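You operate a simulated robot arm through the tools that you are given. There is no shell and no other tool. Be economical: measure what you need, move in short steps, check, and stop when the job is done.

You are at the controls of a simulated robot arm. One attempt, no reset.

Task
Put things in order on the top of the blue bench. At the end: the yellow tin stands where the teal chock stood; the silver small eye bolt from the top of the blue bench stands on top of the green rubber roller; the grey cloth from the top of the blue bench is in the silver steel tray; the blue brush from the top of the blue bench stands on top of the brown wooden block; the teal chock from the top of the blue bench stands where the grey cloth stood; whatever was shut is shut again. Leave all else as you found it, and nothing knocked over.

It is judged by the outcome, as a careful person would: the job done as asked, and still so three seconds after it is handed in. It fails if anything else is knocked over, pushed out of place, dropped, spilled or broken. Flat cloth is picked up by pressing the open fingertips on it (5 to 10 N) and closing them slowly along it; thin cloth reads only 2 to 8 mm in the jaws.

Robot
A 7-joint arm with a two-finger parallel gripper, fixed in place. Base frame: the origin is at the foot of the arm, x ahead of it, y to its left, z up; the work surface is at about z = 0. Lengths are in mm, angles in degrees, forces in N, time in s.
With the tool pointing down near the work surface it reaches from about 240 to 620 mm from the base axis. Its first joint turns from -66.0 to 66.0 degrees. Payload 2.6 kg.
The TCP is the grasp point between the finger pads, 30 mm short of the fingertips. In the tool frame z runs along the fingers and y along their closing line. Largest opening 94 mm; finger width 28, thickness 10; the body of the gripper, 50 by 96 mm, starts 55 mm behind the TCP.
Orientation is that of the tool frame in the base frame, as [roll, pitch, yaw] about the fixed x, y, z axes, in that order (R = Rz(yaw) Ry(pitch) Rx(roll)). With the fingers straight down and closing along the base's y, the tool's x points along the base's -x, its y along +y and its z along -z.

Tools
- The arm moves only by the tool apply_moves. Its argument "series" is a list of rows, each a list of 3 entries, a list of its own where there are three numbers: the shift along the tool's x, y, z in units of 200 mm (1.0 is 200 mm), then the turn, a rotation vector about the tool's x, y, z in units of 120 degrees (1.0 is 120 degrees), then the finger opening in mm, from 0 to 94. In form: [[[dx, dy, dz], [ax, ay, az], gripper], ...]. A call has 1 to 10 rows; each row is the pose to reach, as a shift and turn from the pose commanded when the call began, along the tool's axes at that moment. A call with a number of a shift or a turn outside -1 to 1 is refused whole. Rows are played at 5 a second. More than 50 mm and 8.6 degrees between two rows, or a gripper value outside its range, and nothing of the call is played. A pose out of reach is approached as far as the arm can. The call stops where the force on the tool passes 40 N (or 10 N more than at its start, if that is more) or the arm is blocked; 0.2 s more then pass. The fingers move at their own pace (about 72 mm/s each) and stop on an object; they squeeze with about 41 N. The grip force told is the motor's: it shows also when the fingers shut on nothing. Time passes only in rows, and 0.2 s behind the last, so rows that repeat a pose let the fingers close. The reply holds the time, the measured pose of the TCP, the force on the tool along the base axes, the opening and the grip force, in the units named above and with some noise, with the torque about the TCP (base axes, N m) and any sound that the robot's microphone picked up.
- Cameras (640 x 400 px; columns grow to the right, rows downward): "scene" is fixed at [20.8, 437.2, 538.4]; the picture's right is [-0.84, -0.54, 0.00], its down [-0.43, 0.66, -0.61] and it looks along [0.33, -0.51, -0.79] (base axes); focal length 221 px, centre (320, 200). "wrist" rides on the gripper at [76, 14, -102] in the tool frame; the picture's right is [-0.18, 0.98, 0.00], its down [-0.75, -0.14, -0.64] and it looks along [-0.63, -0.12, 0.77] (tool axes); focal length 243 px, centre (320, 200). There is no depth. A picture from a camera that has moved, and an enlarged one, comes with that camera's place and axes in the base frame and with its lens.
- snapshot(camera): a new picture of that camera. It takes no simulated time.
- close_up(camera, box): a new picture of the part [left, top, right, bottom] of that camera's present view, enlarged. It takes no simulated time.
- close_job(): hands the job in; it is judged then, once.

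Go step by step. Nothing tells you positions but the pictures and the camera data: compare them with the known pose of the tool, close in by small moves and look again before you grip or let go. The budget is 120 turns and 84 pictures, counting those below and the enlarged ones. Unless the task says otherwise, let go and move clear before handing in, and close with one line.

The tools are called after "Emit:" by a JSON object that holds its "api" and its "payload". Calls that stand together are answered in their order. apply_moves: Moves the arm, as the interface text tells. Its arguments: {"type":"object","properties":{"series":{"type":"array"}},"required":["series"]} The other tools are called the same way: snapshot (camera) takes a picture; close_up (camera, box) takes an enlarged picture of a part of a camera's view; close_job () hands the job in.

At the start:

```text
time: 0.0
ee_pos: [380.8, 194.7, 298.0]
tcp_rot: [179.9, 0.1, -180.0]
force: [-0.2, 0.3, 0.0]
ft_torque: [0.02, -0.01, 0.02]
gripper_width: 94.1
grasp_force: 0.1
```

scene: 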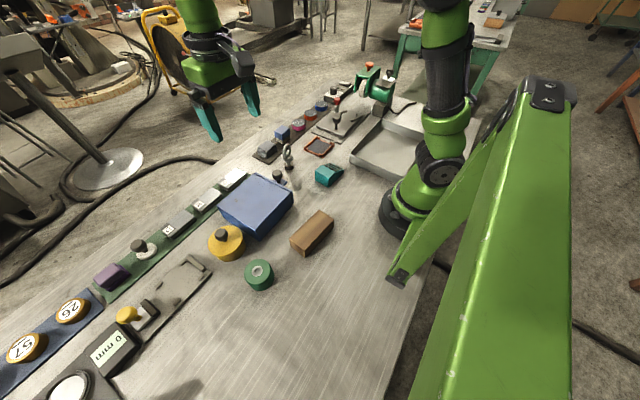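
wrist: 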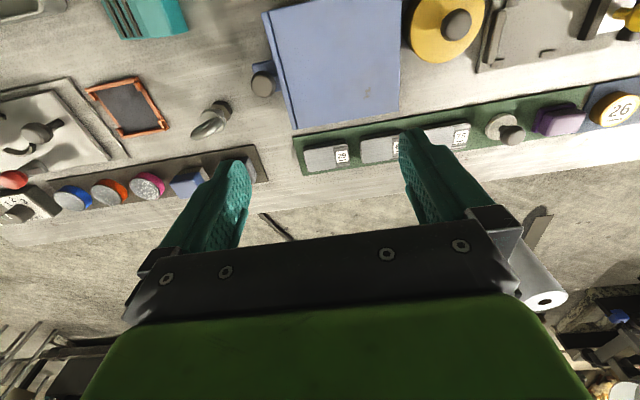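

I see a bench top with a blue box, yellow tin, green roller, brown block, teal chock, eye bolt and several tool strips. I will enlarge the view to identify each object.

Emit:
{"api": "close_up", "payload": {"camera": "scene", "box": [180, 60, 440, 220]}}

Emit:
{"api": "close_up", "payload": {"camera": "scene", "box": [60, 150, 360, 340]}}

Emit:
{"api": "close_up", "payload": {"camera": "wrist", "box": [0, 0, 320, 220]}}

```text
2.46 times, centred on (310, 140) of scene
camera zoom: at [20.8, 437.2, 538.4], right [-0.84, -0.54, 0.0], down [-0.43, 0.66, -0.61], along [0.33, -0.51, -0.79], focal length 544 px, centre (345, 348)
```

zoom: 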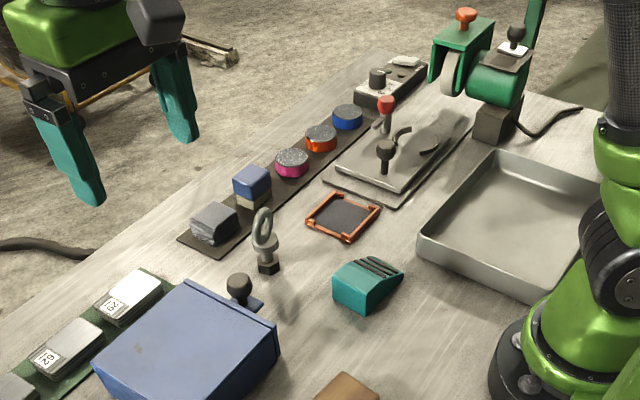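

```text
2.11 times, centred on (210, 245) of scene
camera zoom: at [20.8, 437.2, 538.4], right [-0.84, -0.54, 0.0], down [-0.43, 0.66, -0.61], along [0.33, -0.51, -0.79], focal length 466 px, centre (552, 105)
```

zoom: 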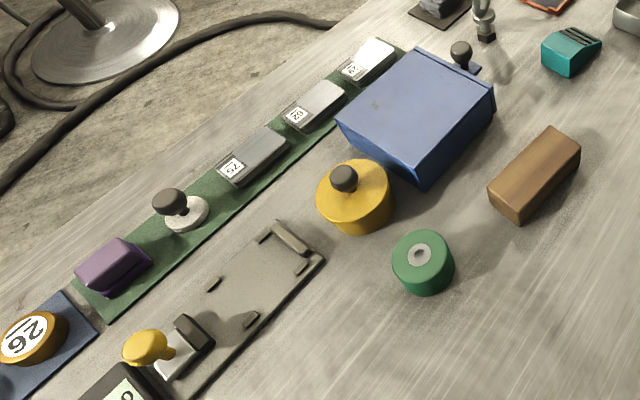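

```text
1.82 times, centred on (160, 110) of wrist
camera zoom: at [304.6, 208.4, 399.5], right [0.18, 0.98, 0.0], down [0.75, -0.14, 0.64], along [0.63, -0.12, -0.77], focal length 441 px, centre (611, 364)
```

zoom: 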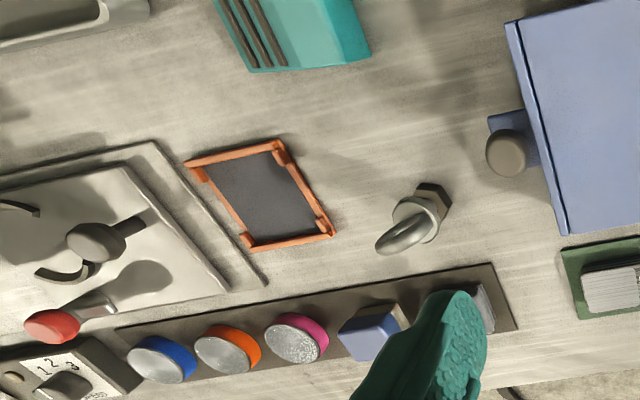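

The blue item and grey item on the dark strip may be the brush and the cloth. I'll zoom tighter there.

Emit:
{"api": "close_up", "payload": {"camera": "scene", "box": [245, 90, 355, 190]}}

Emit:
{"api": "close_up", "payload": {"camera": "wrist", "box": [60, 60, 300, 220]}}

Emit:
{"api": "close_up", "payload": {"camera": "wrist", "box": [400, 0, 640, 160]}}

```text
4.00 times, centred on (300, 140) of scene
camera zoom: at [20.8, 437.2, 538.4], right [-0.84, -0.54, 0.0], down [-0.43, 0.66, -0.61], along [0.33, -0.51, -0.79], focal length 884 px, centre (400, 440)
```

zoom: 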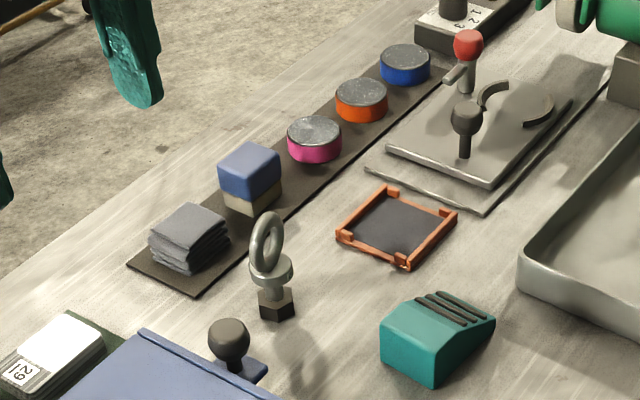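

```text
2.50 times, centred on (180, 140) of wrist
camera zoom: at [304.6, 208.4, 399.5], right [0.18, 0.98, 0.0], down [0.75, -0.14, 0.64], along [0.63, -0.12, -0.77], focal length 606 px, centre (670, 350)
```

zoom: 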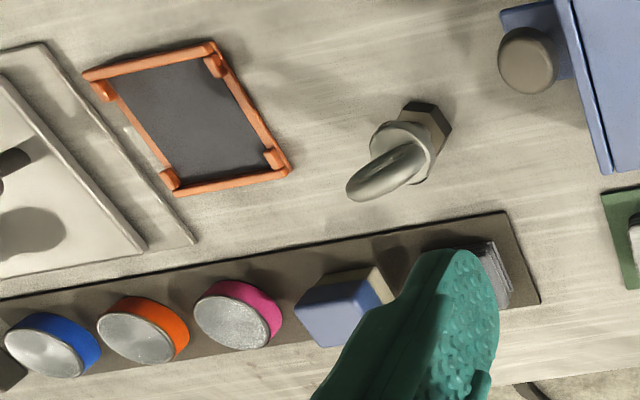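

```text
2.50 times, centred on (520, 80) of wrist
camera zoom: at [304.6, 208.4, 399.5], right [0.18, 0.98, 0.0], down [0.75, -0.14, 0.64], along [0.63, -0.12, -0.77], focal length 606 px, centre (-180, 500)
```

zoom: 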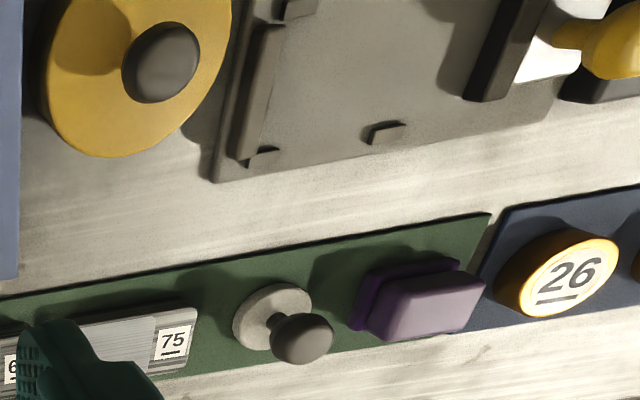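

The folded grey stack is the cloth and the blue-topped block beside it is the brush. I'll move the arm right, staying high, to look at that area.

Emit:
{"api": "apply_moves", "payload": {"series": [[[0.02, -0.2, 0], [0, 0, 0], 94], [[0.04, -0.42, 0], [0, 0, 0], 94], [[0.06, -0.64, 0], [0, 0, 0], 94], [[0.08, -0.85, 0], [0, 0, 0], 94], [[0.1, -1.0, 0], [0, 0, 0], 94], [[0.1, -1.0, 0], [0, 0, 0], 94]]}}

Emit:
{"api": "snapshot", "payload": {"camera": "wrist"}}

Emit:
{"api": "close_up", "payload": {"camera": "scene", "box": [180, 140, 380, 300]}}

```text
time: 1.4
ee_pos: [360.2, -4.0, 298.3]
tcp_rot: [-179.9, 0.0, -180.0]
force: [-0.6, -0.6, 0.6]
ft_torque: [0.01, 0.0, 0.04]
gripper_width: 94.3
grasp_force: 0.1
```

```text
75 pictures are left
camera wrist: at [285.6, 9.6, 400.5], right [0.18, 0.98, 0.0], down [0.75, -0.14, 0.64], along [0.63, -0.12, -0.77], focal length 243 px, centre (320, 200)
```

wrist: 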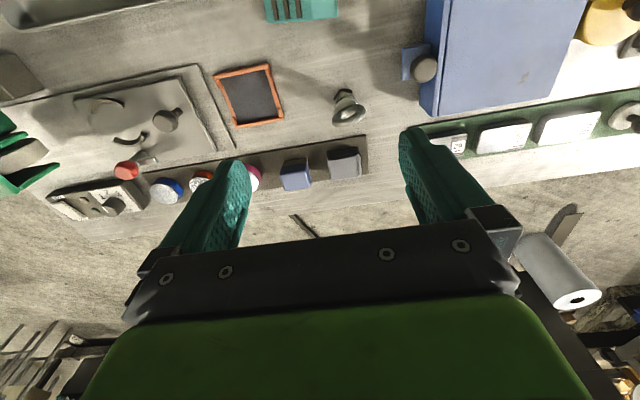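

```text
2.50 times, centred on (280, 220) of scene
camera zoom: at [20.8, 437.2, 538.4], right [-0.84, -0.54, 0.0], down [-0.43, 0.66, -0.61], along [0.33, -0.51, -0.79], focal length 553 px, centre (420, 150)
```

zoom: 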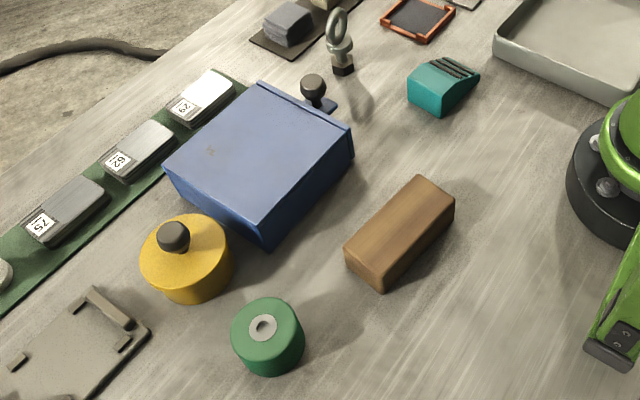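

I can see the strip clearly with the brush and cloth on it. Zooming in to fix edges.

Emit:
{"api": "close_up", "payload": {"camera": "wrist", "box": [240, 80, 400, 200]}}

Emit:
{"api": "close_up", "payload": {"camera": "wrist", "box": [200, 0, 360, 100]}}

```text
3.33 times, centred on (320, 140) of wrist
camera zoom: at [285.6, 9.6, 400.5], right [0.18, 0.98, 0.0], down [0.75, -0.14, 0.64], along [0.63, -0.12, -0.77], focal length 809 px, centre (320, 400)
```

zoom: 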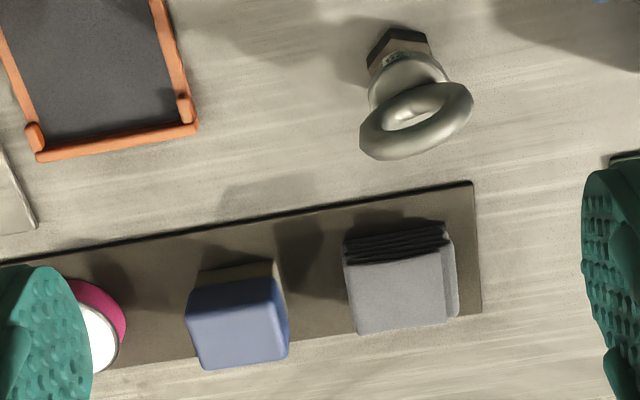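

```text
4.00 times, centred on (280, 50) of wrist
camera zoom: at [285.6, 9.6, 400.5], right [0.18, 0.98, 0.0], down [0.75, -0.14, 0.64], along [0.63, -0.12, -0.77], focal length 970 px, centre (480, 800)
```

zoom: 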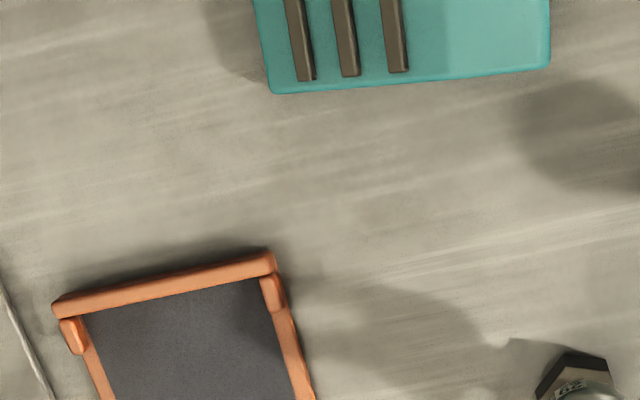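

The brush is at about (526, -81), roughly 45 wide in y, 42 tall, aligned with the base axes. I'll hover above it with a 72 mm opening and check.

Emit:
{"api": "apply_moves", "payload": {"series": [[[-0.15, -0.07, 0.13], [0, 0, 0], 72], [[-0.3, -0.14, 0.26], [0, 0, 0], 72], [[-0.45, -0.21, 0.4], [0, 0, 0], 72], [[-0.6, -0.28, 0.53], [0, 0, 0], 72], [[-0.73, -0.34, 0.66], [0, 0, 0], 72], [[-0.83, -0.385, 0.78], [0, 0, 0], 72], [[-0.83, -0.385, 0.94], [0, 0, 0], 72], [[-0.83, -0.385, 0.94], [0, 0, 0], 72]]}}

Emit:
{"api": "snapshot", "payload": {"camera": "wrist"}}

Emit:
{"api": "close_up", "payload": {"camera": "scene", "box": [220, 60, 380, 180]}}

```text
time: 3.2
ee_pos: [529.0, -84.0, 111.4]
tcp_rot: [-180.0, -0.1, -180.0]
force: [-0.1, -0.4, 0.2]
ft_torque: [0.04, 0.0, 0.01]
gripper_width: 72.0
grasp_force: 0.2
```

```text
71 pictures are left
camera wrist: at [453.5, -69.4, 212.7], right [0.18, 0.98, 0.0], down [0.75, -0.14, 0.64], along [0.63, -0.12, -0.77], focal length 243 px, centre (320, 200)
```

wrist: 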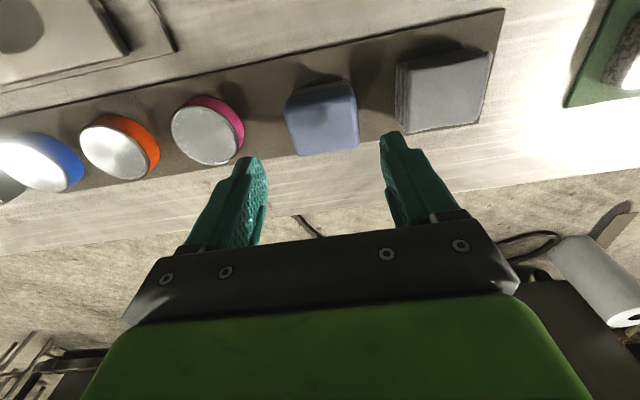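

```text
3.33 times, centred on (300, 120) of scene
camera zoom: at [20.8, 437.2, 538.4], right [-0.84, -0.54, 0.0], down [-0.43, 0.66, -0.61], along [0.33, -0.51, -0.79], focal length 737 px, centre (387, 467)
```

zoom: 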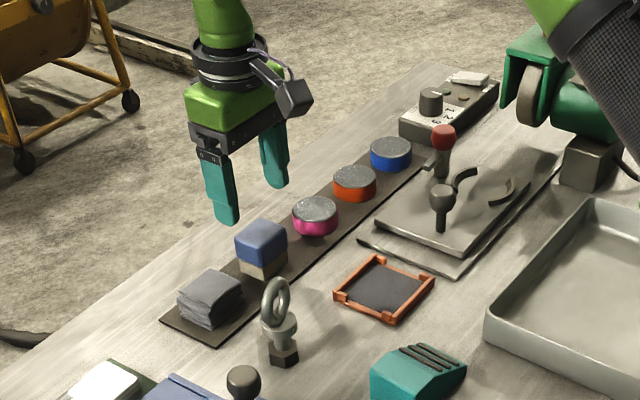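

The brush centre works out as (526, -80), width 46. I'll descend and grip it.

Emit:
{"api": "apply_moves", "payload": {"series": [[[0.015, 0.02, 0.0], [0, 0, 0], 72], [[0.015, 0.02, 0.18], [0, 0, 0], 72], [[0.015, 0.02, 0.31], [0, 0, 0], 72], [[0.015, 0.02, 0.365], [0, 0, 0], 72], [[0.015, 0.02, 0.365], [0, 0, 0], 72], [[0.015, 0.02, 0.365], [0, 0, 0], 40], [[0.015, 0.02, 0.365], [0, 0, 0], 40], [[0.015, 0.02, 0.365], [0, 0, 0], 40]]}}

Emit:
{"api": "snapshot", "payload": {"camera": "wrist"}}

```text
time: 5.0
ee_pos: [524.9, -79.6, 37.2]
tcp_rot: [180.0, 0.0, -179.9]
force: [0.3, 0.1, -0.3]
ft_torque: [0.0, -0.02, -0.05]
gripper_width: 53.8
grasp_force: 41.0
```

```text
69 pictures are left
camera wrist: at [449.4, -66.2, 139.0], right [0.18, 0.98, 0.0], down [0.75, -0.14, 0.64], along [0.63, -0.12, -0.77], focal length 243 px, centre (320, 200)
```

wrist: 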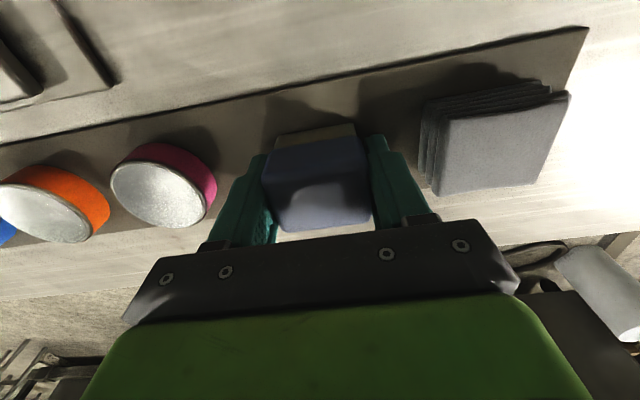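

The brush is gripped (54 mm). I'll lift and carry it over toward the brown block at about (197, 201).

Emit:
{"api": "apply_moves", "payload": {"series": [[[0, 0, -0.1], [0, 0, 0], 40], [[0, 0, -0.3], [0, 0, 0], 40], [[0, 0, -0.52], [0, 0, 0], 40], [[0.1, 0.1, -0.7], [0, 0, 0], 40], [[0.25, 0.25, -0.8], [0, 0, 0], 40], [[0.4, 0.4, -0.8], [0, 0, 0], 40], [[0.56, 0.56, -0.8], [0, 0, 0], 40], [[0.72, 0.72, -0.8], [0, 0, 0], 40], [[0.86, 0.86, -0.8], [0, 0, 0], 40], [[0.99, 0.95, -0.8], [0, 0, 0], 40]]}}

Emit:
{"api": "snapshot", "payload": {"camera": "wrist"}}

```text
time: 7.2
ee_pos: [325.1, 112.9, 197.8]
tcp_rot: [-179.9, 0.0, 179.9]
force: [0.4, -0.2, 0.4]
ft_torque: [0.02, -0.01, -0.03]
gripper_width: 40.1
grasp_force: 0.1
```

```text
68 pictures are left
camera wrist: at [249.9, 126.1, 299.7], right [0.18, 0.98, 0.0], down [0.75, -0.14, 0.64], along [0.63, -0.12, -0.77], focal length 243 px, centre (320, 200)
```

wrist: 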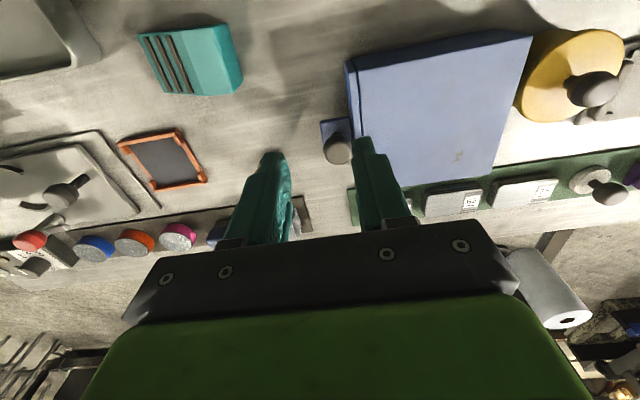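

The gripper holds nothing now; the brush slipped. I'll check where it is.

Emit:
{"api": "close_up", "payload": {"camera": "scene", "box": [220, 60, 380, 180]}}

Emit:
{"api": "close_up", "payload": {"camera": "wrist", "box": [120, 140, 380, 280]}}

```text
3.33 times, centred on (300, 120) of scene
camera zoom: at [20.8, 437.2, 538.4], right [-0.84, -0.54, 0.0], down [-0.43, 0.66, -0.61], along [0.33, -0.51, -0.79], focal length 737 px, centre (387, 467)
```

zoom: 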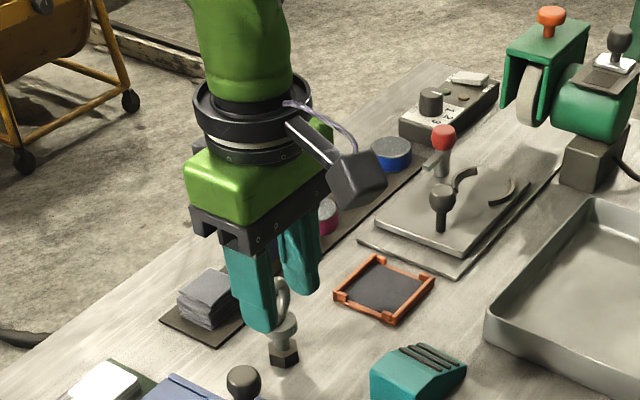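

```text
2.46 times, centred on (250, 210) of wrist
camera zoom: at [249.9, 126.1, 299.7], right [0.18, 0.98, 0.0], down [0.75, -0.14, 0.64], along [0.63, -0.12, -0.77], focal length 597 px, centre (492, 175)
```

zoom: 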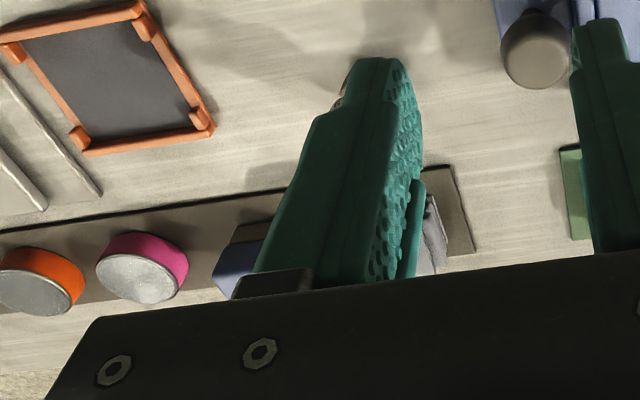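

The brush still appears to be standing on its strip. I'll go back above it for a clear look.

Emit:
{"api": "apply_moves", "payload": {"series": [[[-0.15, -0.15, 0], [0, 0, 0], 72], [[-0.3, -0.3, 0], [0, 0, 0], 72], [[-0.45, -0.45, 0], [0, 0, 0], 72], [[-0.6, -0.6, 0], [0, 0, 0], 72], [[-0.75, -0.75, 0.1], [0, 0, 0], 72], [[-0.88, -0.87, 0.2], [0, 0, 0], 72], [[-0.99, -0.96, 0.3], [0, 0, 0], 72], [[-0.99, -0.96, 0.3], [0, 0, 0], 72]]}}

Emit:
{"api": "close_up", "payload": {"camera": "wrist", "box": [160, 40, 520, 240]}}

Emit:
{"api": "close_up", "payload": {"camera": "scene", "box": [240, 80, 340, 160]}}

```text
time: 9.0
ee_pos: [523.7, -84.3, 135.4]
tcp_rot: [-180.0, 0.0, -180.0]
force: [0.1, -0.3, 0.6]
ft_torque: [0.0, 0.0, -0.01]
gripper_width: 72.2
grasp_force: 0.2
```

```text
1.78 times, centred on (340, 140) of wrist
camera zoom: at [448.0, -69.8, 235.9], right [0.18, 0.98, 0.0], down [0.75, -0.14, 0.64], along [0.63, -0.12, -0.77], focal length 431 px, centre (284, 307)
```

zoom: 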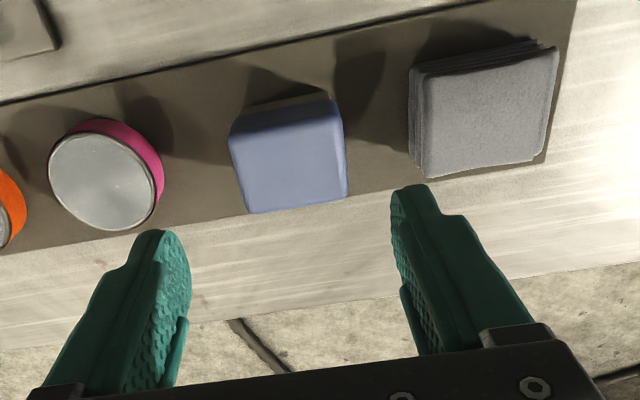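

```text
5.00 times, centred on (290, 120) of scene
camera zoom: at [20.8, 437.2, 538.4], right [-0.84, -0.54, 0.0], down [-0.43, 0.66, -0.61], along [0.33, -0.51, -0.79], focal length 1106 px, centre (470, 600)
```

zoom: 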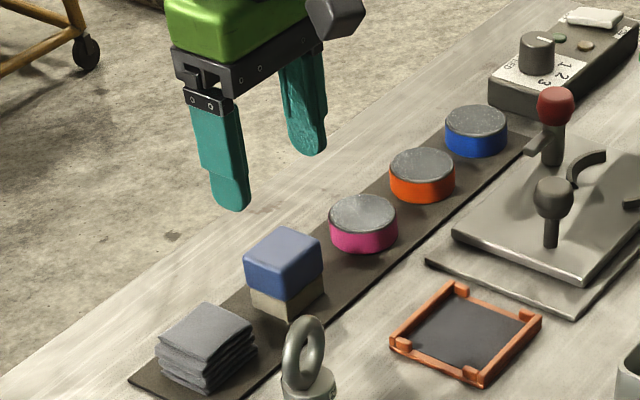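

The brush is intact and in place at (525, -81). I'll regrip a touch deeper with full closing and lift gently.

Emit:
{"api": "apply_moves", "payload": {"series": [[[-0.005, 0.018, 0.0], [0, 0, 0], 74], [[-0.005, 0.018, 0.2], [0, 0, 0], 74], [[-0.005, 0.018, 0.4], [0, 0, 0], 74], [[-0.005, 0.018, 0.48], [0, 0, 0], 74], [[-0.005, 0.018, 0.503], [0, 0, 0], 74], [[-0.005, 0.018, 0.503], [0, 0, 0], 74]]}}

Emit:
{"api": "close_up", "payload": {"camera": "scene", "box": [240, 80, 340, 160]}}

Emit:
{"api": "apply_moves", "payload": {"series": [[[0, 0, 0], [0, 0, 0], 0], [[0, 0, 0], [0, 0, 0], 0], [[0, 0, 0], [0, 0, 0], 0], [[0, 0, 0], [0, 0, 0], 0]]}}

Emit:
{"api": "close_up", "payload": {"camera": "wrist", "box": [200, 100, 480, 260]}}

```text
time: 10.4
ee_pos: [525.5, -75.7, 35.8]
tcp_rot: [-180.0, 0.1, -180.0]
force: [-0.5, 0.3, -0.3]
ft_torque: [-0.01, 0.03, 0.0]
gripper_width: 74.0
grasp_force: 0.0
```

```text
5.00 times, centred on (290, 120) of scene
camera zoom: at [20.8, 437.2, 538.4], right [-0.84, -0.54, 0.0], down [-0.43, 0.66, -0.61], along [0.33, -0.51, -0.79], focal length 1106 px, centre (470, 600)
```

zoom: 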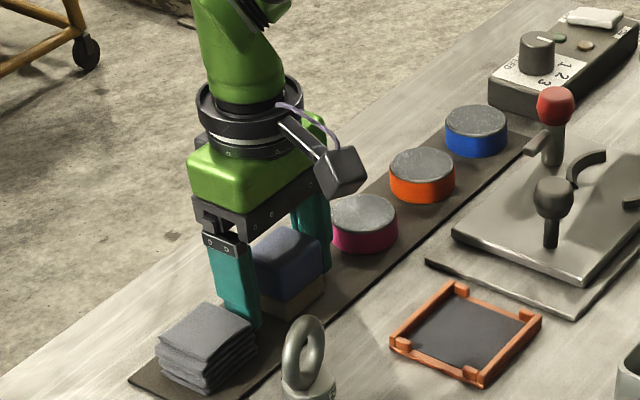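

```text
time: 11.4
ee_pos: [525.6, -76.6, 36.4]
tcp_rot: [-180.0, -0.1, 180.0]
force: [0.1, -0.7, -0.5]
ft_torque: [0.03, -0.04, 0.02]
gripper_width: 53.7
grasp_force: 40.3
```

```text
2.29 times, centred on (340, 180) of wrist
camera zoom: at [450.5, -62.5, 137.4], right [0.18, 0.98, 0.0], down [0.75, -0.14, 0.64], along [0.63, -0.12, -0.77], focal length 555 px, centre (274, 246)
```

zoom: 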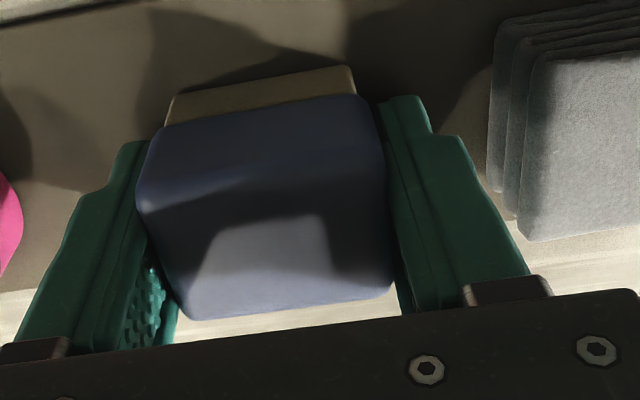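

Gripped at 53.7 again. I'll lift slowly and check whether it holds.

Emit:
{"api": "apply_moves", "payload": {"series": [[[0, 0, -0.015], [0, 0, 0], 0], [[0, 0, -0.03], [0, 0, 0], 0], [[0, 0, -0.045], [0, 0, 0], 0], [[0, 0, -0.06], [0, 0, 0], 0], [[0, 0, -0.08], [0, 0, 0], 0], [[0, 0, -0.1], [0, 0, 0], 0]]}}

Emit:
{"api": "close_up", "payload": {"camera": "scene", "box": [240, 80, 340, 160]}}

```text
time: 12.8
ee_pos: [523.9, -76.6, 55.9]
tcp_rot: [-180.0, 0.0, 179.9]
force: [0.9, -0.1, -0.8]
ft_torque: [-0.02, 0.0, -0.04]
gripper_width: 53.5
grasp_force: 40.6
```

```text
5.00 times, centred on (290, 120) of scene
camera zoom: at [20.8, 437.2, 538.4], right [-0.84, -0.54, 0.0], down [-0.43, 0.66, -0.61], along [0.33, -0.51, -0.79], focal length 1106 px, centre (470, 600)
```

zoom: 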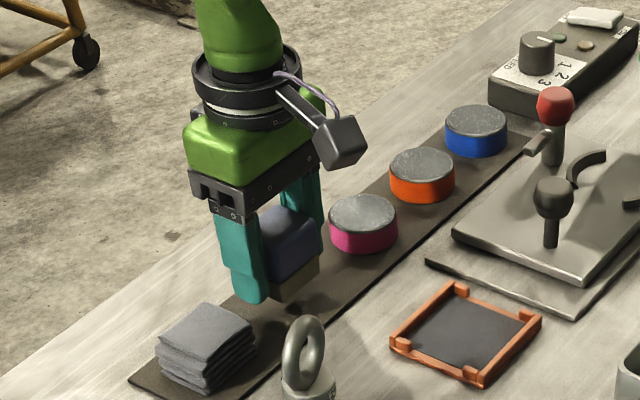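

It holds this time. I'll carry it up and across at a slower pace.

Emit:
{"api": "apply_moves", "payload": {"series": [[[0, 0, -0.08], [0, 0, 0], 0], [[0, 0, -0.18], [0, 0, 0], 0], [[0, 0, -0.28], [0, 0, 0], 0], [[0.03, 0.03, -0.38], [0, 0, 0], 0], [[0.1, 0.1, -0.46], [0, 0, 0], 0], [[0.19, 0.17, -0.5], [0, 0, 0], 0], [[0.29, 0.25, -0.5], [0, 0, 0], 0], [[0.39, 0.33, -0.5], [0, 0, 0], 0], [[0.48, 0.41, -0.5], [0, 0, 0], 0], [[0.55, 0.47, -0.5], [0, 0, 0], 0]]}}

Emit:
{"api": "apply_moves", "payload": {"series": [[[0.05, 0.04, 0], [0, 0, 0], 0], [[0.14, 0.12, 0], [0, 0, 0], 0], [[0.24, 0.2, 0], [0, 0, 0], 0], [[0.34, 0.29, 0], [0, 0, 0], 0], [[0.44, 0.37, 0], [0, 0, 0], 0], [[0.54, 0.46, 0], [0, 0, 0], 0], [[0.64, 0.55, 0], [0, 0, 0], 0], [[0.74, 0.64, 0], [0, 0, 0], 0], [[0.81, 0.71, 0], [0, 0, 0], 0], [[0.85, 0.75, 0], [0, 0, 0], 0]]}}

Emit:
{"api": "snapshot", "payload": {"camera": "wrist"}}

```text
time: 15.0
ee_pos: [413.4, 17.1, 157.6]
tcp_rot: [179.9, 0.0, -180.0]
force: [-0.3, -0.9, -0.7]
ft_torque: [-0.01, 0.0, 0.02]
gripper_width: 53.3
grasp_force: 41.3
```

```text
time: 17.2
ee_pos: [244.0, 169.0, 155.8]
tcp_rot: [180.0, 0.0, 179.9]
force: [0.7, -0.3, -1.0]
ft_torque: [0.05, -0.06, -0.02]
gripper_width: 53.6
grasp_force: 40.6
```

```text
60 pictures are left
camera wrist: at [168.3, 183.4, 257.6], right [0.18, 0.98, 0.0], down [0.75, -0.14, 0.64], along [0.63, -0.12, -0.77], focal length 243 px, centre (320, 200)
```

wrist: 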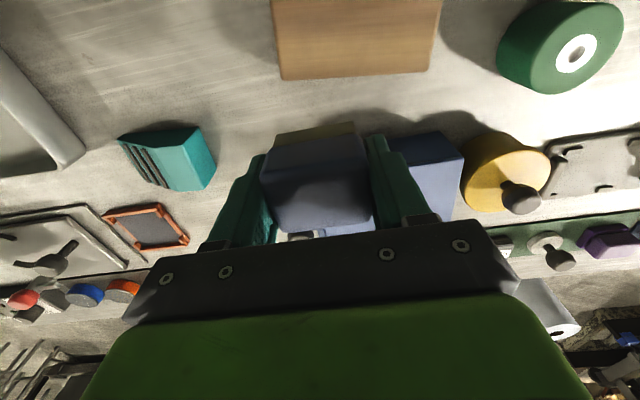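

The block is directly below the view, centred near (198, 202) with a tilt of about 8°. I'll move above it, turn to match, and lower part way.

Emit:
{"api": "apply_moves", "payload": {"series": [[[0.07, 0.05, 0], [0, 0, 0.02], 0], [[0.15, 0.11, 0], [0, 0, 0.04], 0], [[0.22, 0.16, 0], [0, 0, 0.063], 0], [[0.23, 0.165, 0.05], [0, 0, 0.063], 0], [[0.23, 0.165, 0.15], [0, 0, 0.063], 0], [[0.23, 0.165, 0.25], [0, 0, 0.063], 0], [[0.23, 0.165, 0.29], [0, 0, 0.063], 0], [[0.23, 0.165, 0.29], [0, 0, 0.063], 0]]}}

Emit:
{"api": "close_up", "payload": {"camera": "scene", "box": [240, 140, 400, 280]}}

Emit:
{"api": "snapshot", "payload": {"camera": "wrist"}}

```text
time: 19.0
ee_pos: [199.1, 199.1, 95.7]
tcp_rot: [-180.0, 0.0, 172.4]
force: [0.4, -1.0, -0.9]
ft_torque: [0.03, -0.03, 0.01]
gripper_width: 53.5
grasp_force: 40.7
```

```text
2.86 times, centred on (320, 210) of scene
camera zoom: at [20.8, 437.2, 538.4], right [-0.84, -0.54, 0.0], down [-0.43, 0.66, -0.61], along [0.33, -0.51, -0.79], focal length 632 px, centre (320, 171)
```

zoom: 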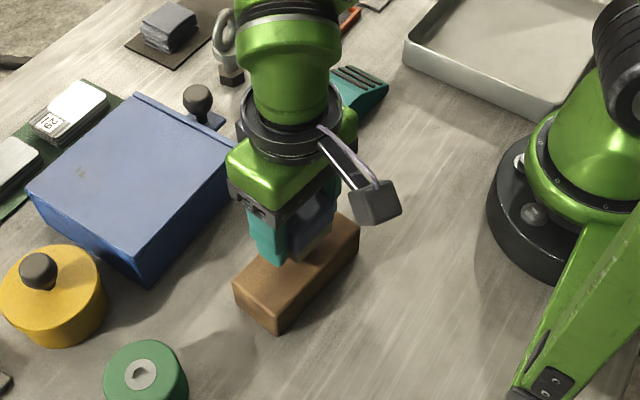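

```text
58 pictures are left
camera wrist: at [124.9, 222.7, 198.1], right [0.31, 0.95, 0.0], down [0.73, -0.24, 0.64], along [0.61, -0.2, -0.77], focal length 243 px, centre (320, 200)
```

wrist: 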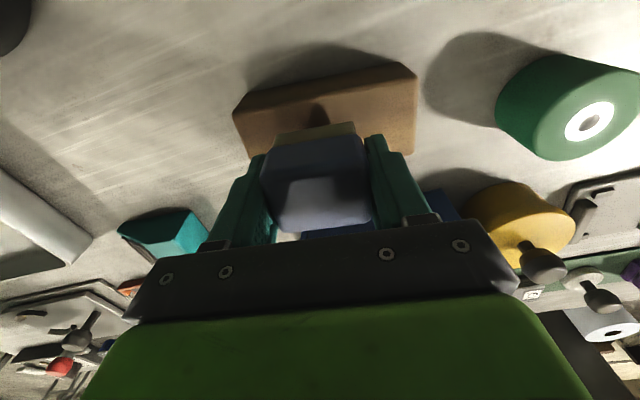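

The brush is over the block's middle. I'll lower in fine steps watching the force.

Emit:
{"api": "apply_moves", "payload": {"series": [[[0, 0.015, 0.04], [0, 0, 0], 0], [[0, 0.015, 0.08], [0, 0, 0], 0], [[0, 0.015, 0.1], [0, 0, 0], 0], [[0, 0.015, 0.1], [0, 0, 0], 0]]}}

Emit:
{"api": "close_up", "payload": {"camera": "scene", "box": [280, 190, 350, 260]}}

```text
time: 20.0
ee_pos: [198.2, 204.2, 78.4]
tcp_rot: [180.0, 0.0, 172.4]
force: [0.5, 0.9, -0.2]
ft_torque: [0.01, 0.02, -0.04]
gripper_width: 53.6
grasp_force: 41.1
```

```text
5.71 times, centred on (315, 225) of scene
camera zoom: at [20.8, 437.2, 538.4], right [-0.84, -0.54, 0.0], down [-0.43, 0.66, -0.61], along [0.33, -0.51, -0.79], focal length 1263 px, centre (349, 57)
```

zoom: 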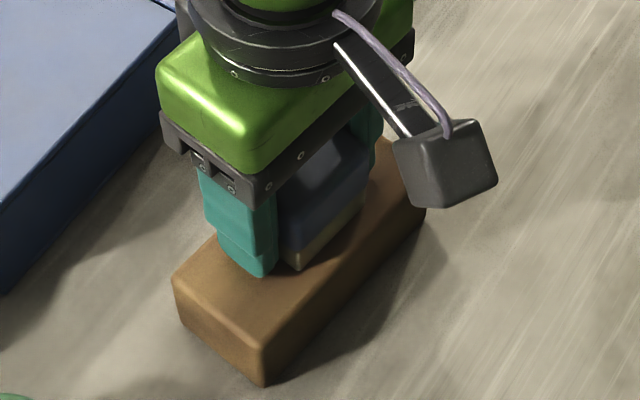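

The brush bottom is just above the block. I'll go down by a few millimetres at a time.

Emit:
{"api": "apply_moves", "payload": {"series": [[[0, 0, 0.01], [0, 0, 0], 0], [[0, 0, 0.02], [0, 0, 0], 0], [[0, 0, 0.02], [0, 0, 0], 0]]}}

Emit:
{"api": "apply_moves", "payload": {"series": [[[0, 0, 0.01], [0, 0, 0], 0], [[0, 0, 0.015], [0, 0, 0], 0], [[0, 0, 0.015], [0, 0, 0], 0]]}}

Emit:
{"api": "close_up", "payload": {"camera": "scene", "box": [280, 190, 350, 260]}}

```text
time: 20.7
ee_pos: [199.5, 203.7, 75.6]
tcp_rot: [179.8, 0.2, 172.2]
force: [-2.4, -0.8, 7.4]
ft_torque: [-0.05, -0.08, 0.01]
gripper_width: 53.4
grasp_force: 40.6
stopped in row 3: the force on the tool passed its limit (the readings are from after the stop); the commanded pose is now the measured one
```

```text
time: 21.1
ee_pos: [198.9, 203.3, 75.8]
tcp_rot: [180.0, 0.1, 172.2]
force: [-1.4, -1.0, 7.9]
ft_torque: [-0.02, -0.04, 0.0]
gripper_width: 53.4
grasp_force: 41.5
stopped in row 2: the force on the tool passed its limit (the readings are from after the stop); the commanded pose is now the measured one
```

```text
5.71 times, centred on (315, 225) of scene
camera zoom: at [20.8, 437.2, 538.4], right [-0.84, -0.54, 0.0], down [-0.43, 0.66, -0.61], along [0.33, -0.51, -0.79], focal length 1263 px, centre (349, 57)
```

zoom: 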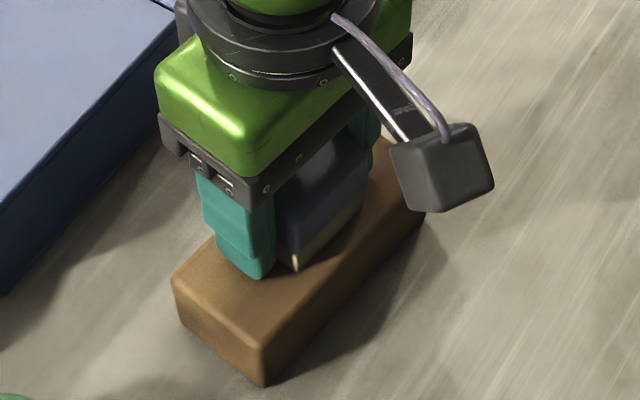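

The brush is resting on the block. I'll release and rise straight up.

Emit:
{"api": "apply_moves", "payload": {"series": [[[0, 0, 0], [0, 0, 0], 58], [[0, 0, 0], [0, 0, 0], 70], [[0, 0, 0], [0, 0, 0], 74], [[0, 0, -0.08], [0, 0, 0], 74], [[0, 0, -0.25], [0, 0, 0], 74], [[0, 0, -0.45], [0, 0, 0], 74], [[0, 0, -0.55], [0, 0, 0], 74]]}}

Emit:
{"api": "close_up", "payload": {"camera": "scene", "box": [180, 140, 400, 300]}}

Emit:
{"api": "snapshot", "payload": {"camera": "wrist"}}

```text
time: 22.8
ee_pos: [201.1, 203.3, 184.9]
tcp_rot: [180.0, 0.1, 172.2]
force: [0.4, 0.6, -0.4]
ft_torque: [0.0, -0.02, -0.01]
gripper_width: 74.0
grasp_force: 0.1
```

```text
2.50 times, centred on (290, 220) of scene
camera zoom: at [20.8, 437.2, 538.4], right [-0.84, -0.54, 0.0], down [-0.43, 0.66, -0.61], along [0.33, -0.51, -0.79], focal length 553 px, centre (395, 150)
```

zoom: 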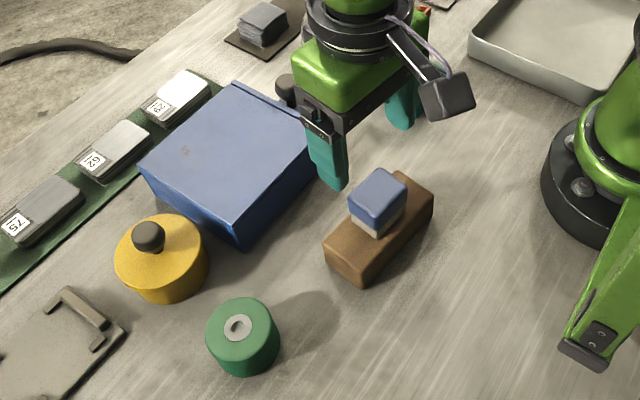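

```text
54 pictures are left
camera wrist: at [126.8, 227.0, 286.3], right [0.32, 0.95, 0.0], down [0.73, -0.24, 0.64], along [0.61, -0.2, -0.77], focal length 243 px, centre (320, 200)
```

wrist: 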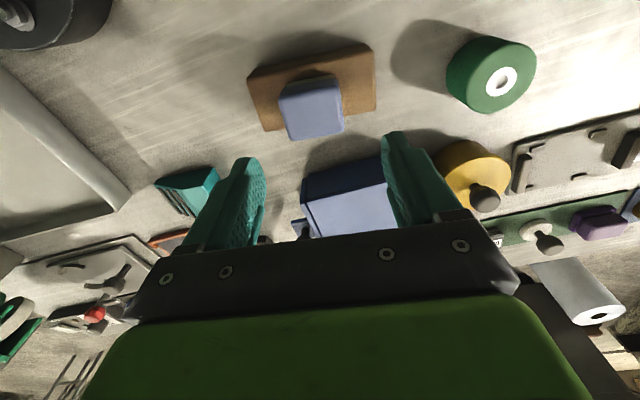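

The brush stands well on the block. Next I go to the eye bolt near (413, 28) and look from above, squaring the tool again.

Emit:
{"api": "apply_moves", "payload": {"series": [[[-0.18, -0.14, 0], [0, 0, -0.01], 80], [[-0.36, -0.28, 0], [0, 0, -0.025], 80], [[-0.54, -0.42, 0], [0, 0, -0.04], 80], [[-0.72, -0.56, 0], [0, 0, -0.05], 80], [[-0.88, -0.68, 0], [0, 0, -0.065], 80], [[-0.975, -0.745, 0], [0, 0, -0.065], 80], [[-0.975, -0.745, 0], [0, 0, -0.065], 80]]}}

Emit:
{"api": "snapshot", "payload": {"camera": "wrist"}}

Emit:
{"api": "close_up", "payload": {"camera": "wrist", "box": [240, 60, 400, 180]}}

```text
time: 24.4
ee_pos: [371.9, 29.0, 184.2]
tcp_rot: [180.0, 0.2, -180.0]
force: [-0.5, 0.6, 0.6]
ft_torque: [0.01, 0.02, 0.02]
gripper_width: 80.4
grasp_force: 0.1
```

```text
53 pictures are left
camera wrist: at [297.3, 42.6, 285.7], right [0.18, 0.98, 0.0], down [0.75, -0.14, 0.64], along [0.63, -0.12, -0.76], focal length 243 px, centre (320, 200)
```

wrist: 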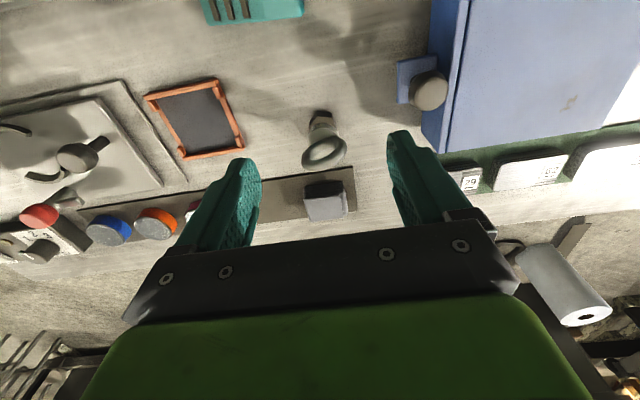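

```text
3.33 times, centred on (320, 120) of wrist
camera zoom: at [297.3, 42.6, 285.7], right [0.18, 0.98, 0.0], down [0.75, -0.14, 0.64], along [0.63, -0.12, -0.76], focal length 809 px, centre (320, 467)
```

zoom: 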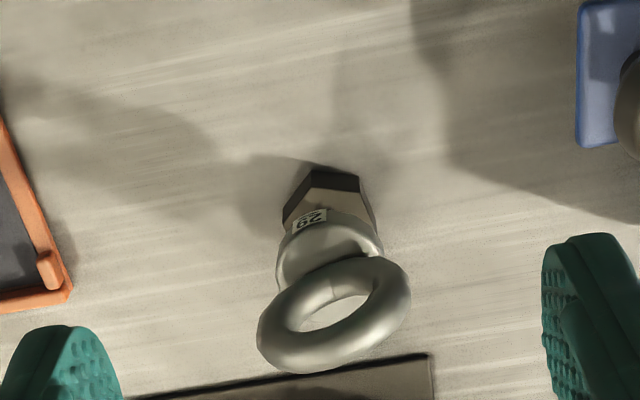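

The eye bolt is at (414, 24), about 100 mm tall, with its ring turned about 12° from the y axis. I'll turn the gripper about 102° to grip the ring across its thickness.

Emit:
{"api": "apply_moves", "payload": {"series": [[[-0.05, -0.005, 0], [0, 0, -0.065], 60], [[-0.1, -0.01, 0], [0, 0, -0.13], 60], [[-0.15, -0.02, 0], [0, 0, -0.195], 60], [[-0.2, -0.025, 0], [0, 0, -0.26], 60], [[-0.21, -0.025, 0], [0, 0, -0.325], 60], [[-0.21, -0.025, 0], [0, 0, -0.39], 60], [[-0.21, -0.025, 0], [0, 0, -0.455], 60], [[-0.21, -0.025, 0], [0, 0, -0.52], 60], [[-0.21, -0.025, 0], [0, 0, -0.585], 60], [[-0.21, -0.025, 0], [0, 0, -0.65], 60]]}}

Emit:
{"api": "apply_moves", "payload": {"series": [[[0, 0, 0], [0, 0, -0.066], 60], [[0, 0, 0], [0, 0, -0.132], 60], [[0, 0, 0], [0, 0, -0.198], 60], [[0, 0, 0], [0, 0, -0.198], 60]]}}

Emit:
{"api": "snapshot", "payload": {"camera": "wrist"}}

```text
time: 26.6
ee_pos: [413.4, 25.2, 185.3]
tcp_rot: [-179.8, 0.1, -101.8]
force: [0.4, -0.6, 1.0]
ft_torque: [0.01, 0.01, -0.03]
gripper_width: 60.0
grasp_force: 0.0
```

```text
time: 27.6
ee_pos: [415.3, 24.3, 185.3]
tcp_rot: [-179.8, 0.1, -78.0]
force: [-0.6, 0.0, 0.5]
ft_torque: [0.04, 0.04, 0.04]
gripper_width: 60.1
grasp_force: 0.1
```

```text
51 pictures are left
camera wrist: at [416.2, -53.7, 286.8], right [-1.0, -0.02, 0.0], down [-0.02, 0.77, 0.64], along [-0.01, 0.64, -0.77], focal length 243 px, centre (320, 200)
```

wrist: 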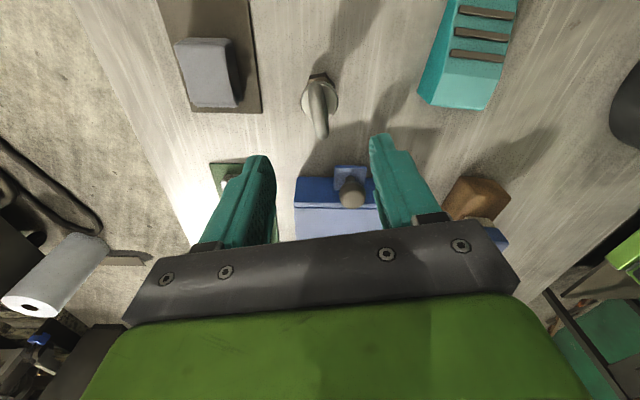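

The ring is edge-on and centred between the fingers. I'll descend to z≈86 and close on the ring.

Emit:
{"api": "apply_moves", "payload": {"series": [[[0, 0, 0.2], [0, 0, 0], 60], [[0, 0, 0.38], [0, 0, 0], 60], [[0, 0, 0.45], [0, 0, 0], 60], [[0, 0, 0.49], [0, 0, 0], 60], [[0, 0, 0.49], [0, 0, 0], 60]]}}

Emit:
{"api": "close_up", "payload": {"camera": "scene", "box": [240, 110, 340, 200]}}

Emit:
{"api": "close_up", "payload": {"camera": "wrist", "box": [200, 60, 440, 240]}}

```text
time: 28.8
ee_pos: [414.5, 25.0, 87.3]
tcp_rot: [-179.8, 0.2, -78.2]
force: [-0.3, 0.3, -0.3]
ft_torque: [-0.01, 0.01, 0.03]
gripper_width: 59.8
grasp_force: 0.1
```

```text
4.44 times, centred on (290, 155) of scene
camera zoom: at [20.8, 437.2, 538.4], right [-0.84, -0.54, 0.0], down [-0.43, 0.66, -0.61], along [0.33, -0.51, -0.79], focal length 983 px, centre (453, 400)
```

zoom: 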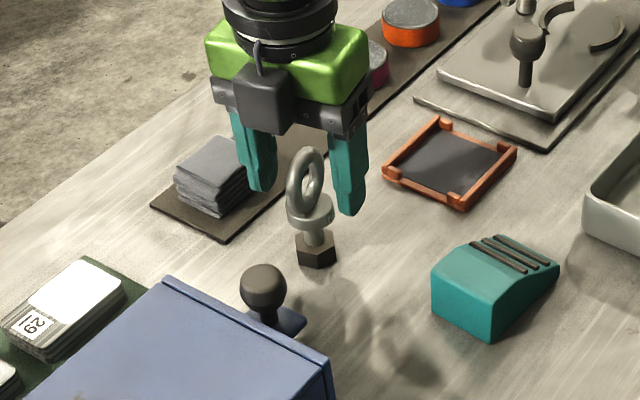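

```text
2.22 times, centred on (320, 150) of wrist
camera zoom: at [416.4, -53.5, 189.0], right [-1.0, -0.02, 0.0], down [-0.02, 0.77, 0.64], along [-0.01, 0.64, -0.77], focal length 539 px, centre (320, 311)
```

zoom: 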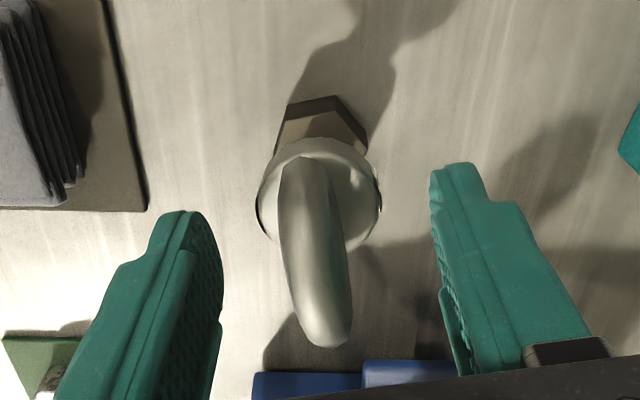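

Well centred. Closing gradually on the ring.

Emit:
{"api": "apply_moves", "payload": {"series": [[[0, 0, 0], [0, 0, 0], 40], [[0, 0, 0], [0, 0, 0], 26], [[0, 0, 0], [0, 0, 0], 18], [[0, 0, 0], [0, 0, 0], 10], [[0, 0, 0], [0, 0, 0], 0], [[0, 0, 0], [0, 0, 0], 0], [[0, 0, -0.02], [0, 0, 0], 0], [[0, 0, -0.05], [0, 0, 0], 0], [[0, 0, -0.09], [0, 0, 0], 0], [[0, 0, -0.13], [0, 0, 0], 0]]}}

Emit:
{"api": "close_up", "payload": {"camera": "scene", "box": [240, 90, 340, 180]}}

Emit:
{"api": "close_up", "payload": {"camera": "wrist", "box": [200, 60, 440, 240]}}

```text
time: 30.9
ee_pos: [415.2, 24.1, 113.4]
tcp_rot: [-179.9, 0.2, -78.2]
force: [1.2, 0.4, -1.4]
ft_torque: [0.02, 0.02, 0.01]
gripper_width: 17.9
grasp_force: 40.9
```

```text
4.44 times, centred on (290, 135) of scene
camera zoom: at [20.8, 437.2, 538.4], right [-0.84, -0.54, 0.0], down [-0.43, 0.66, -0.61], along [0.33, -0.51, -0.79], focal length 983 px, centre (453, 489)
```

zoom: 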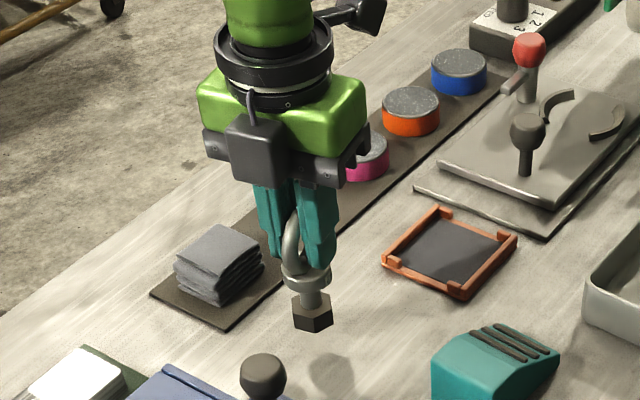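

```text
2.22 times, centred on (320, 150) of wrist
camera zoom: at [416.4, -53.9, 214.9], right [-1.0, -0.02, 0.0], down [-0.02, 0.77, 0.64], along [-0.01, 0.64, -0.77], focal length 539 px, centre (320, 311)
```

zoom: 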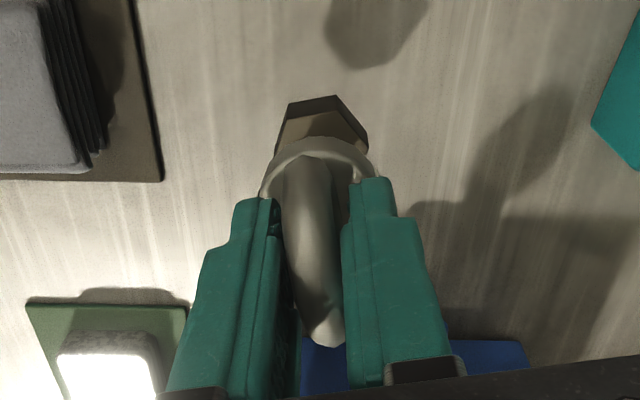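

The bolt is held upright. I'll lift to carry height and head toward the roller at about (237, 366).

Emit:
{"api": "apply_moves", "payload": {"series": [[[0, 0, -0.08], [0, 0, 0], 0], [[0, 0, -0.18], [0, 0, 0], 0], [[0, 0, -0.28], [0, 0, 0], 0], [[0, 0, -0.37], [0, 0, 0], 0], [[-0.07, 0.026, -0.42], [0, 0, 0], 0], [[-0.19, 0.07, -0.42], [0, 0, 0], 0], [[-0.32, 0.12, -0.42], [0, 0, 0], 0], [[-0.45, 0.17, -0.42], [0, 0, 0], 0], [[-0.58, 0.22, -0.42], [0, 0, 0], 0], [[-0.68, 0.256, -0.42], [0, 0, 0], 0]]}}

Emit:
{"api": "apply_moves", "payload": {"series": [[[-0.1, 0.037, 0], [0, 0, 0], 0], [[-0.22, 0.083, 0], [0, 0, 0], 0], [[-0.35, 0.13, 0], [0, 0, 0], 0], [[-0.48, 0.18, 0], [0, 0, 0], 0], [[-0.61, 0.23, 0], [0, 0, 0], 0], [[-0.73, 0.275, 0], [0, 0, 0], 0], [[-0.83, 0.313, 0], [0, 0, 0], 0], [[-0.83, 0.313, 0], [0, 0, 0], 0]]}}

Emit:
{"api": "snapshot", "payload": {"camera": "wrist"}}

Emit:
{"api": "close_up", "payload": {"camera": "scene", "box": [160, 160, 360, 310]}}

```text
time: 33.1
ee_pos: [336.8, 146.7, 195.5]
tcp_rot: [-179.9, 0.2, -78.2]
force: [0.5, -0.2, -1.8]
ft_torque: [-0.02, -0.01, -0.04]
gripper_width: 17.9
grasp_force: 41.3
```

```text
time: 35.0
ee_pos: [240.1, 297.5, 196.0]
tcp_rot: [-179.8, 0.0, -78.3]
force: [0.1, 0.3, -1.4]
ft_torque: [0.03, 0.0, 0.01]
gripper_width: 17.9
grasp_force: 40.8
```

```text
46 pictures are left
camera wrist: at [241.0, 220.1, 298.2], right [-1.0, -0.02, 0.0], down [-0.02, 0.77, 0.64], along [-0.01, 0.64, -0.77], focal length 243 px, centre (320, 200)
```

wrist: 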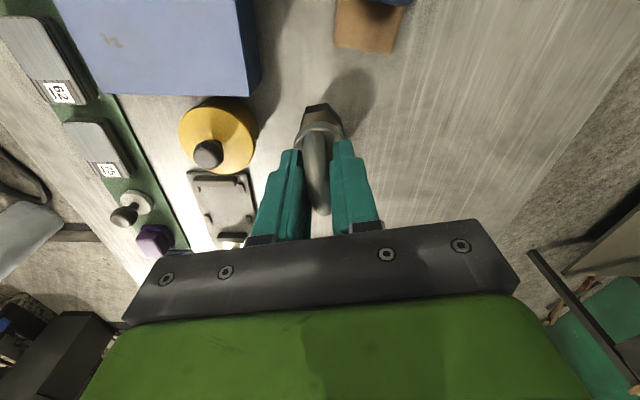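

```text
2.67 times, centred on (260, 235) of scene
camera zoom: at [20.8, 437.2, 538.4], right [-0.84, -0.54, 0.0], down [-0.43, 0.66, -0.61], along [0.33, -0.51, -0.79], focal length 590 px, centre (480, 107)
```

zoom: 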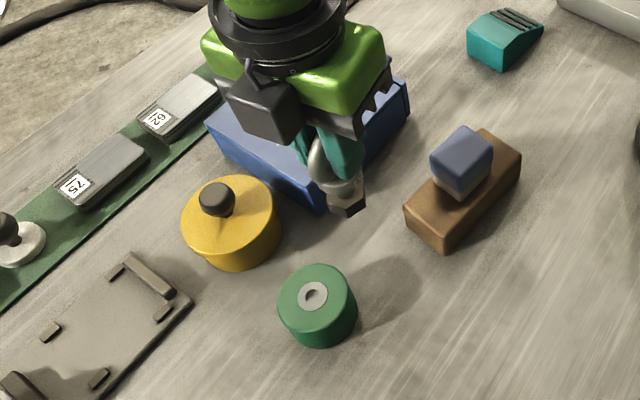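

The roller is hidden behind the held bolt, so I'll use the scene camera. I move over the roller and lower partly.

Emit:
{"api": "apply_moves", "payload": {"series": [[[-0.1, -0.016, 0], [0, 0, 0], 0], [[-0.22, -0.036, 0], [0, 0, 0], 0], [[-0.32, -0.05, 0], [0, 0, 0], 0], [[-0.338, -0.055, 0.06], [0, 0, 0], 0], [[-0.338, -0.055, 0.14], [0, 0, 0], 0], [[-0.338, -0.055, 0.18], [0, 0, 0], 0], [[-0.338, -0.055, 0.18], [0, 0, 0], 0]]}}

Emit:
{"api": "close_up", "payload": {"camera": "scene", "box": [220, 220, 310, 300]}}

Emit:
{"api": "snapshot", "payload": {"camera": "wrist"}}

```text
time: 36.5
ee_pos: [237.2, 366.2, 160.7]
tcp_rot: [-179.9, 0.0, -78.3]
force: [0.3, -0.1, -1.3]
ft_torque: [-0.02, 0.05, -0.01]
gripper_width: 17.9
grasp_force: 41.1
```

```text
5.00 times, centred on (265, 260) of scene
camera zoom: at [20.8, 437.2, 538.4], right [-0.84, -0.54, 0.0], down [-0.43, 0.66, -0.61], along [0.33, -0.51, -0.79], focal length 1106 px, centre (595, -100)
```

zoom: 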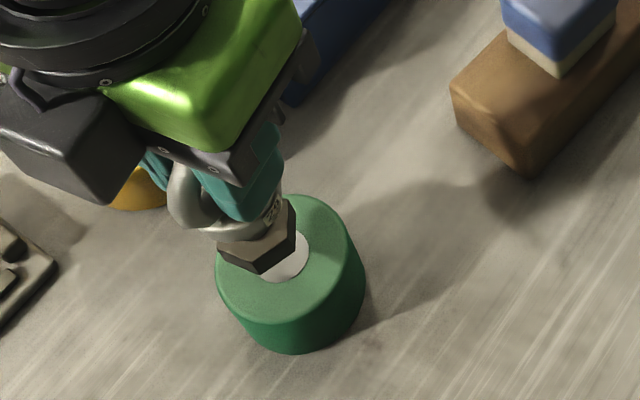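

```text
43 pictures are left
camera wrist: at [239.1, 288.8, 262.2], right [-1.0, -0.02, 0.0], down [-0.02, 0.77, 0.64], along [-0.01, 0.64, -0.77], focal length 243 px, centre (320, 200)
```

wrist: 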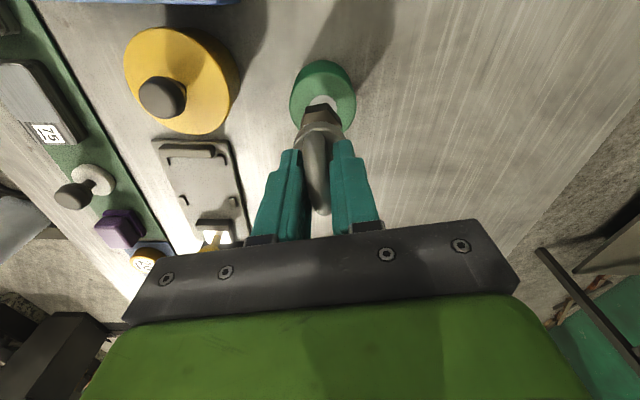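

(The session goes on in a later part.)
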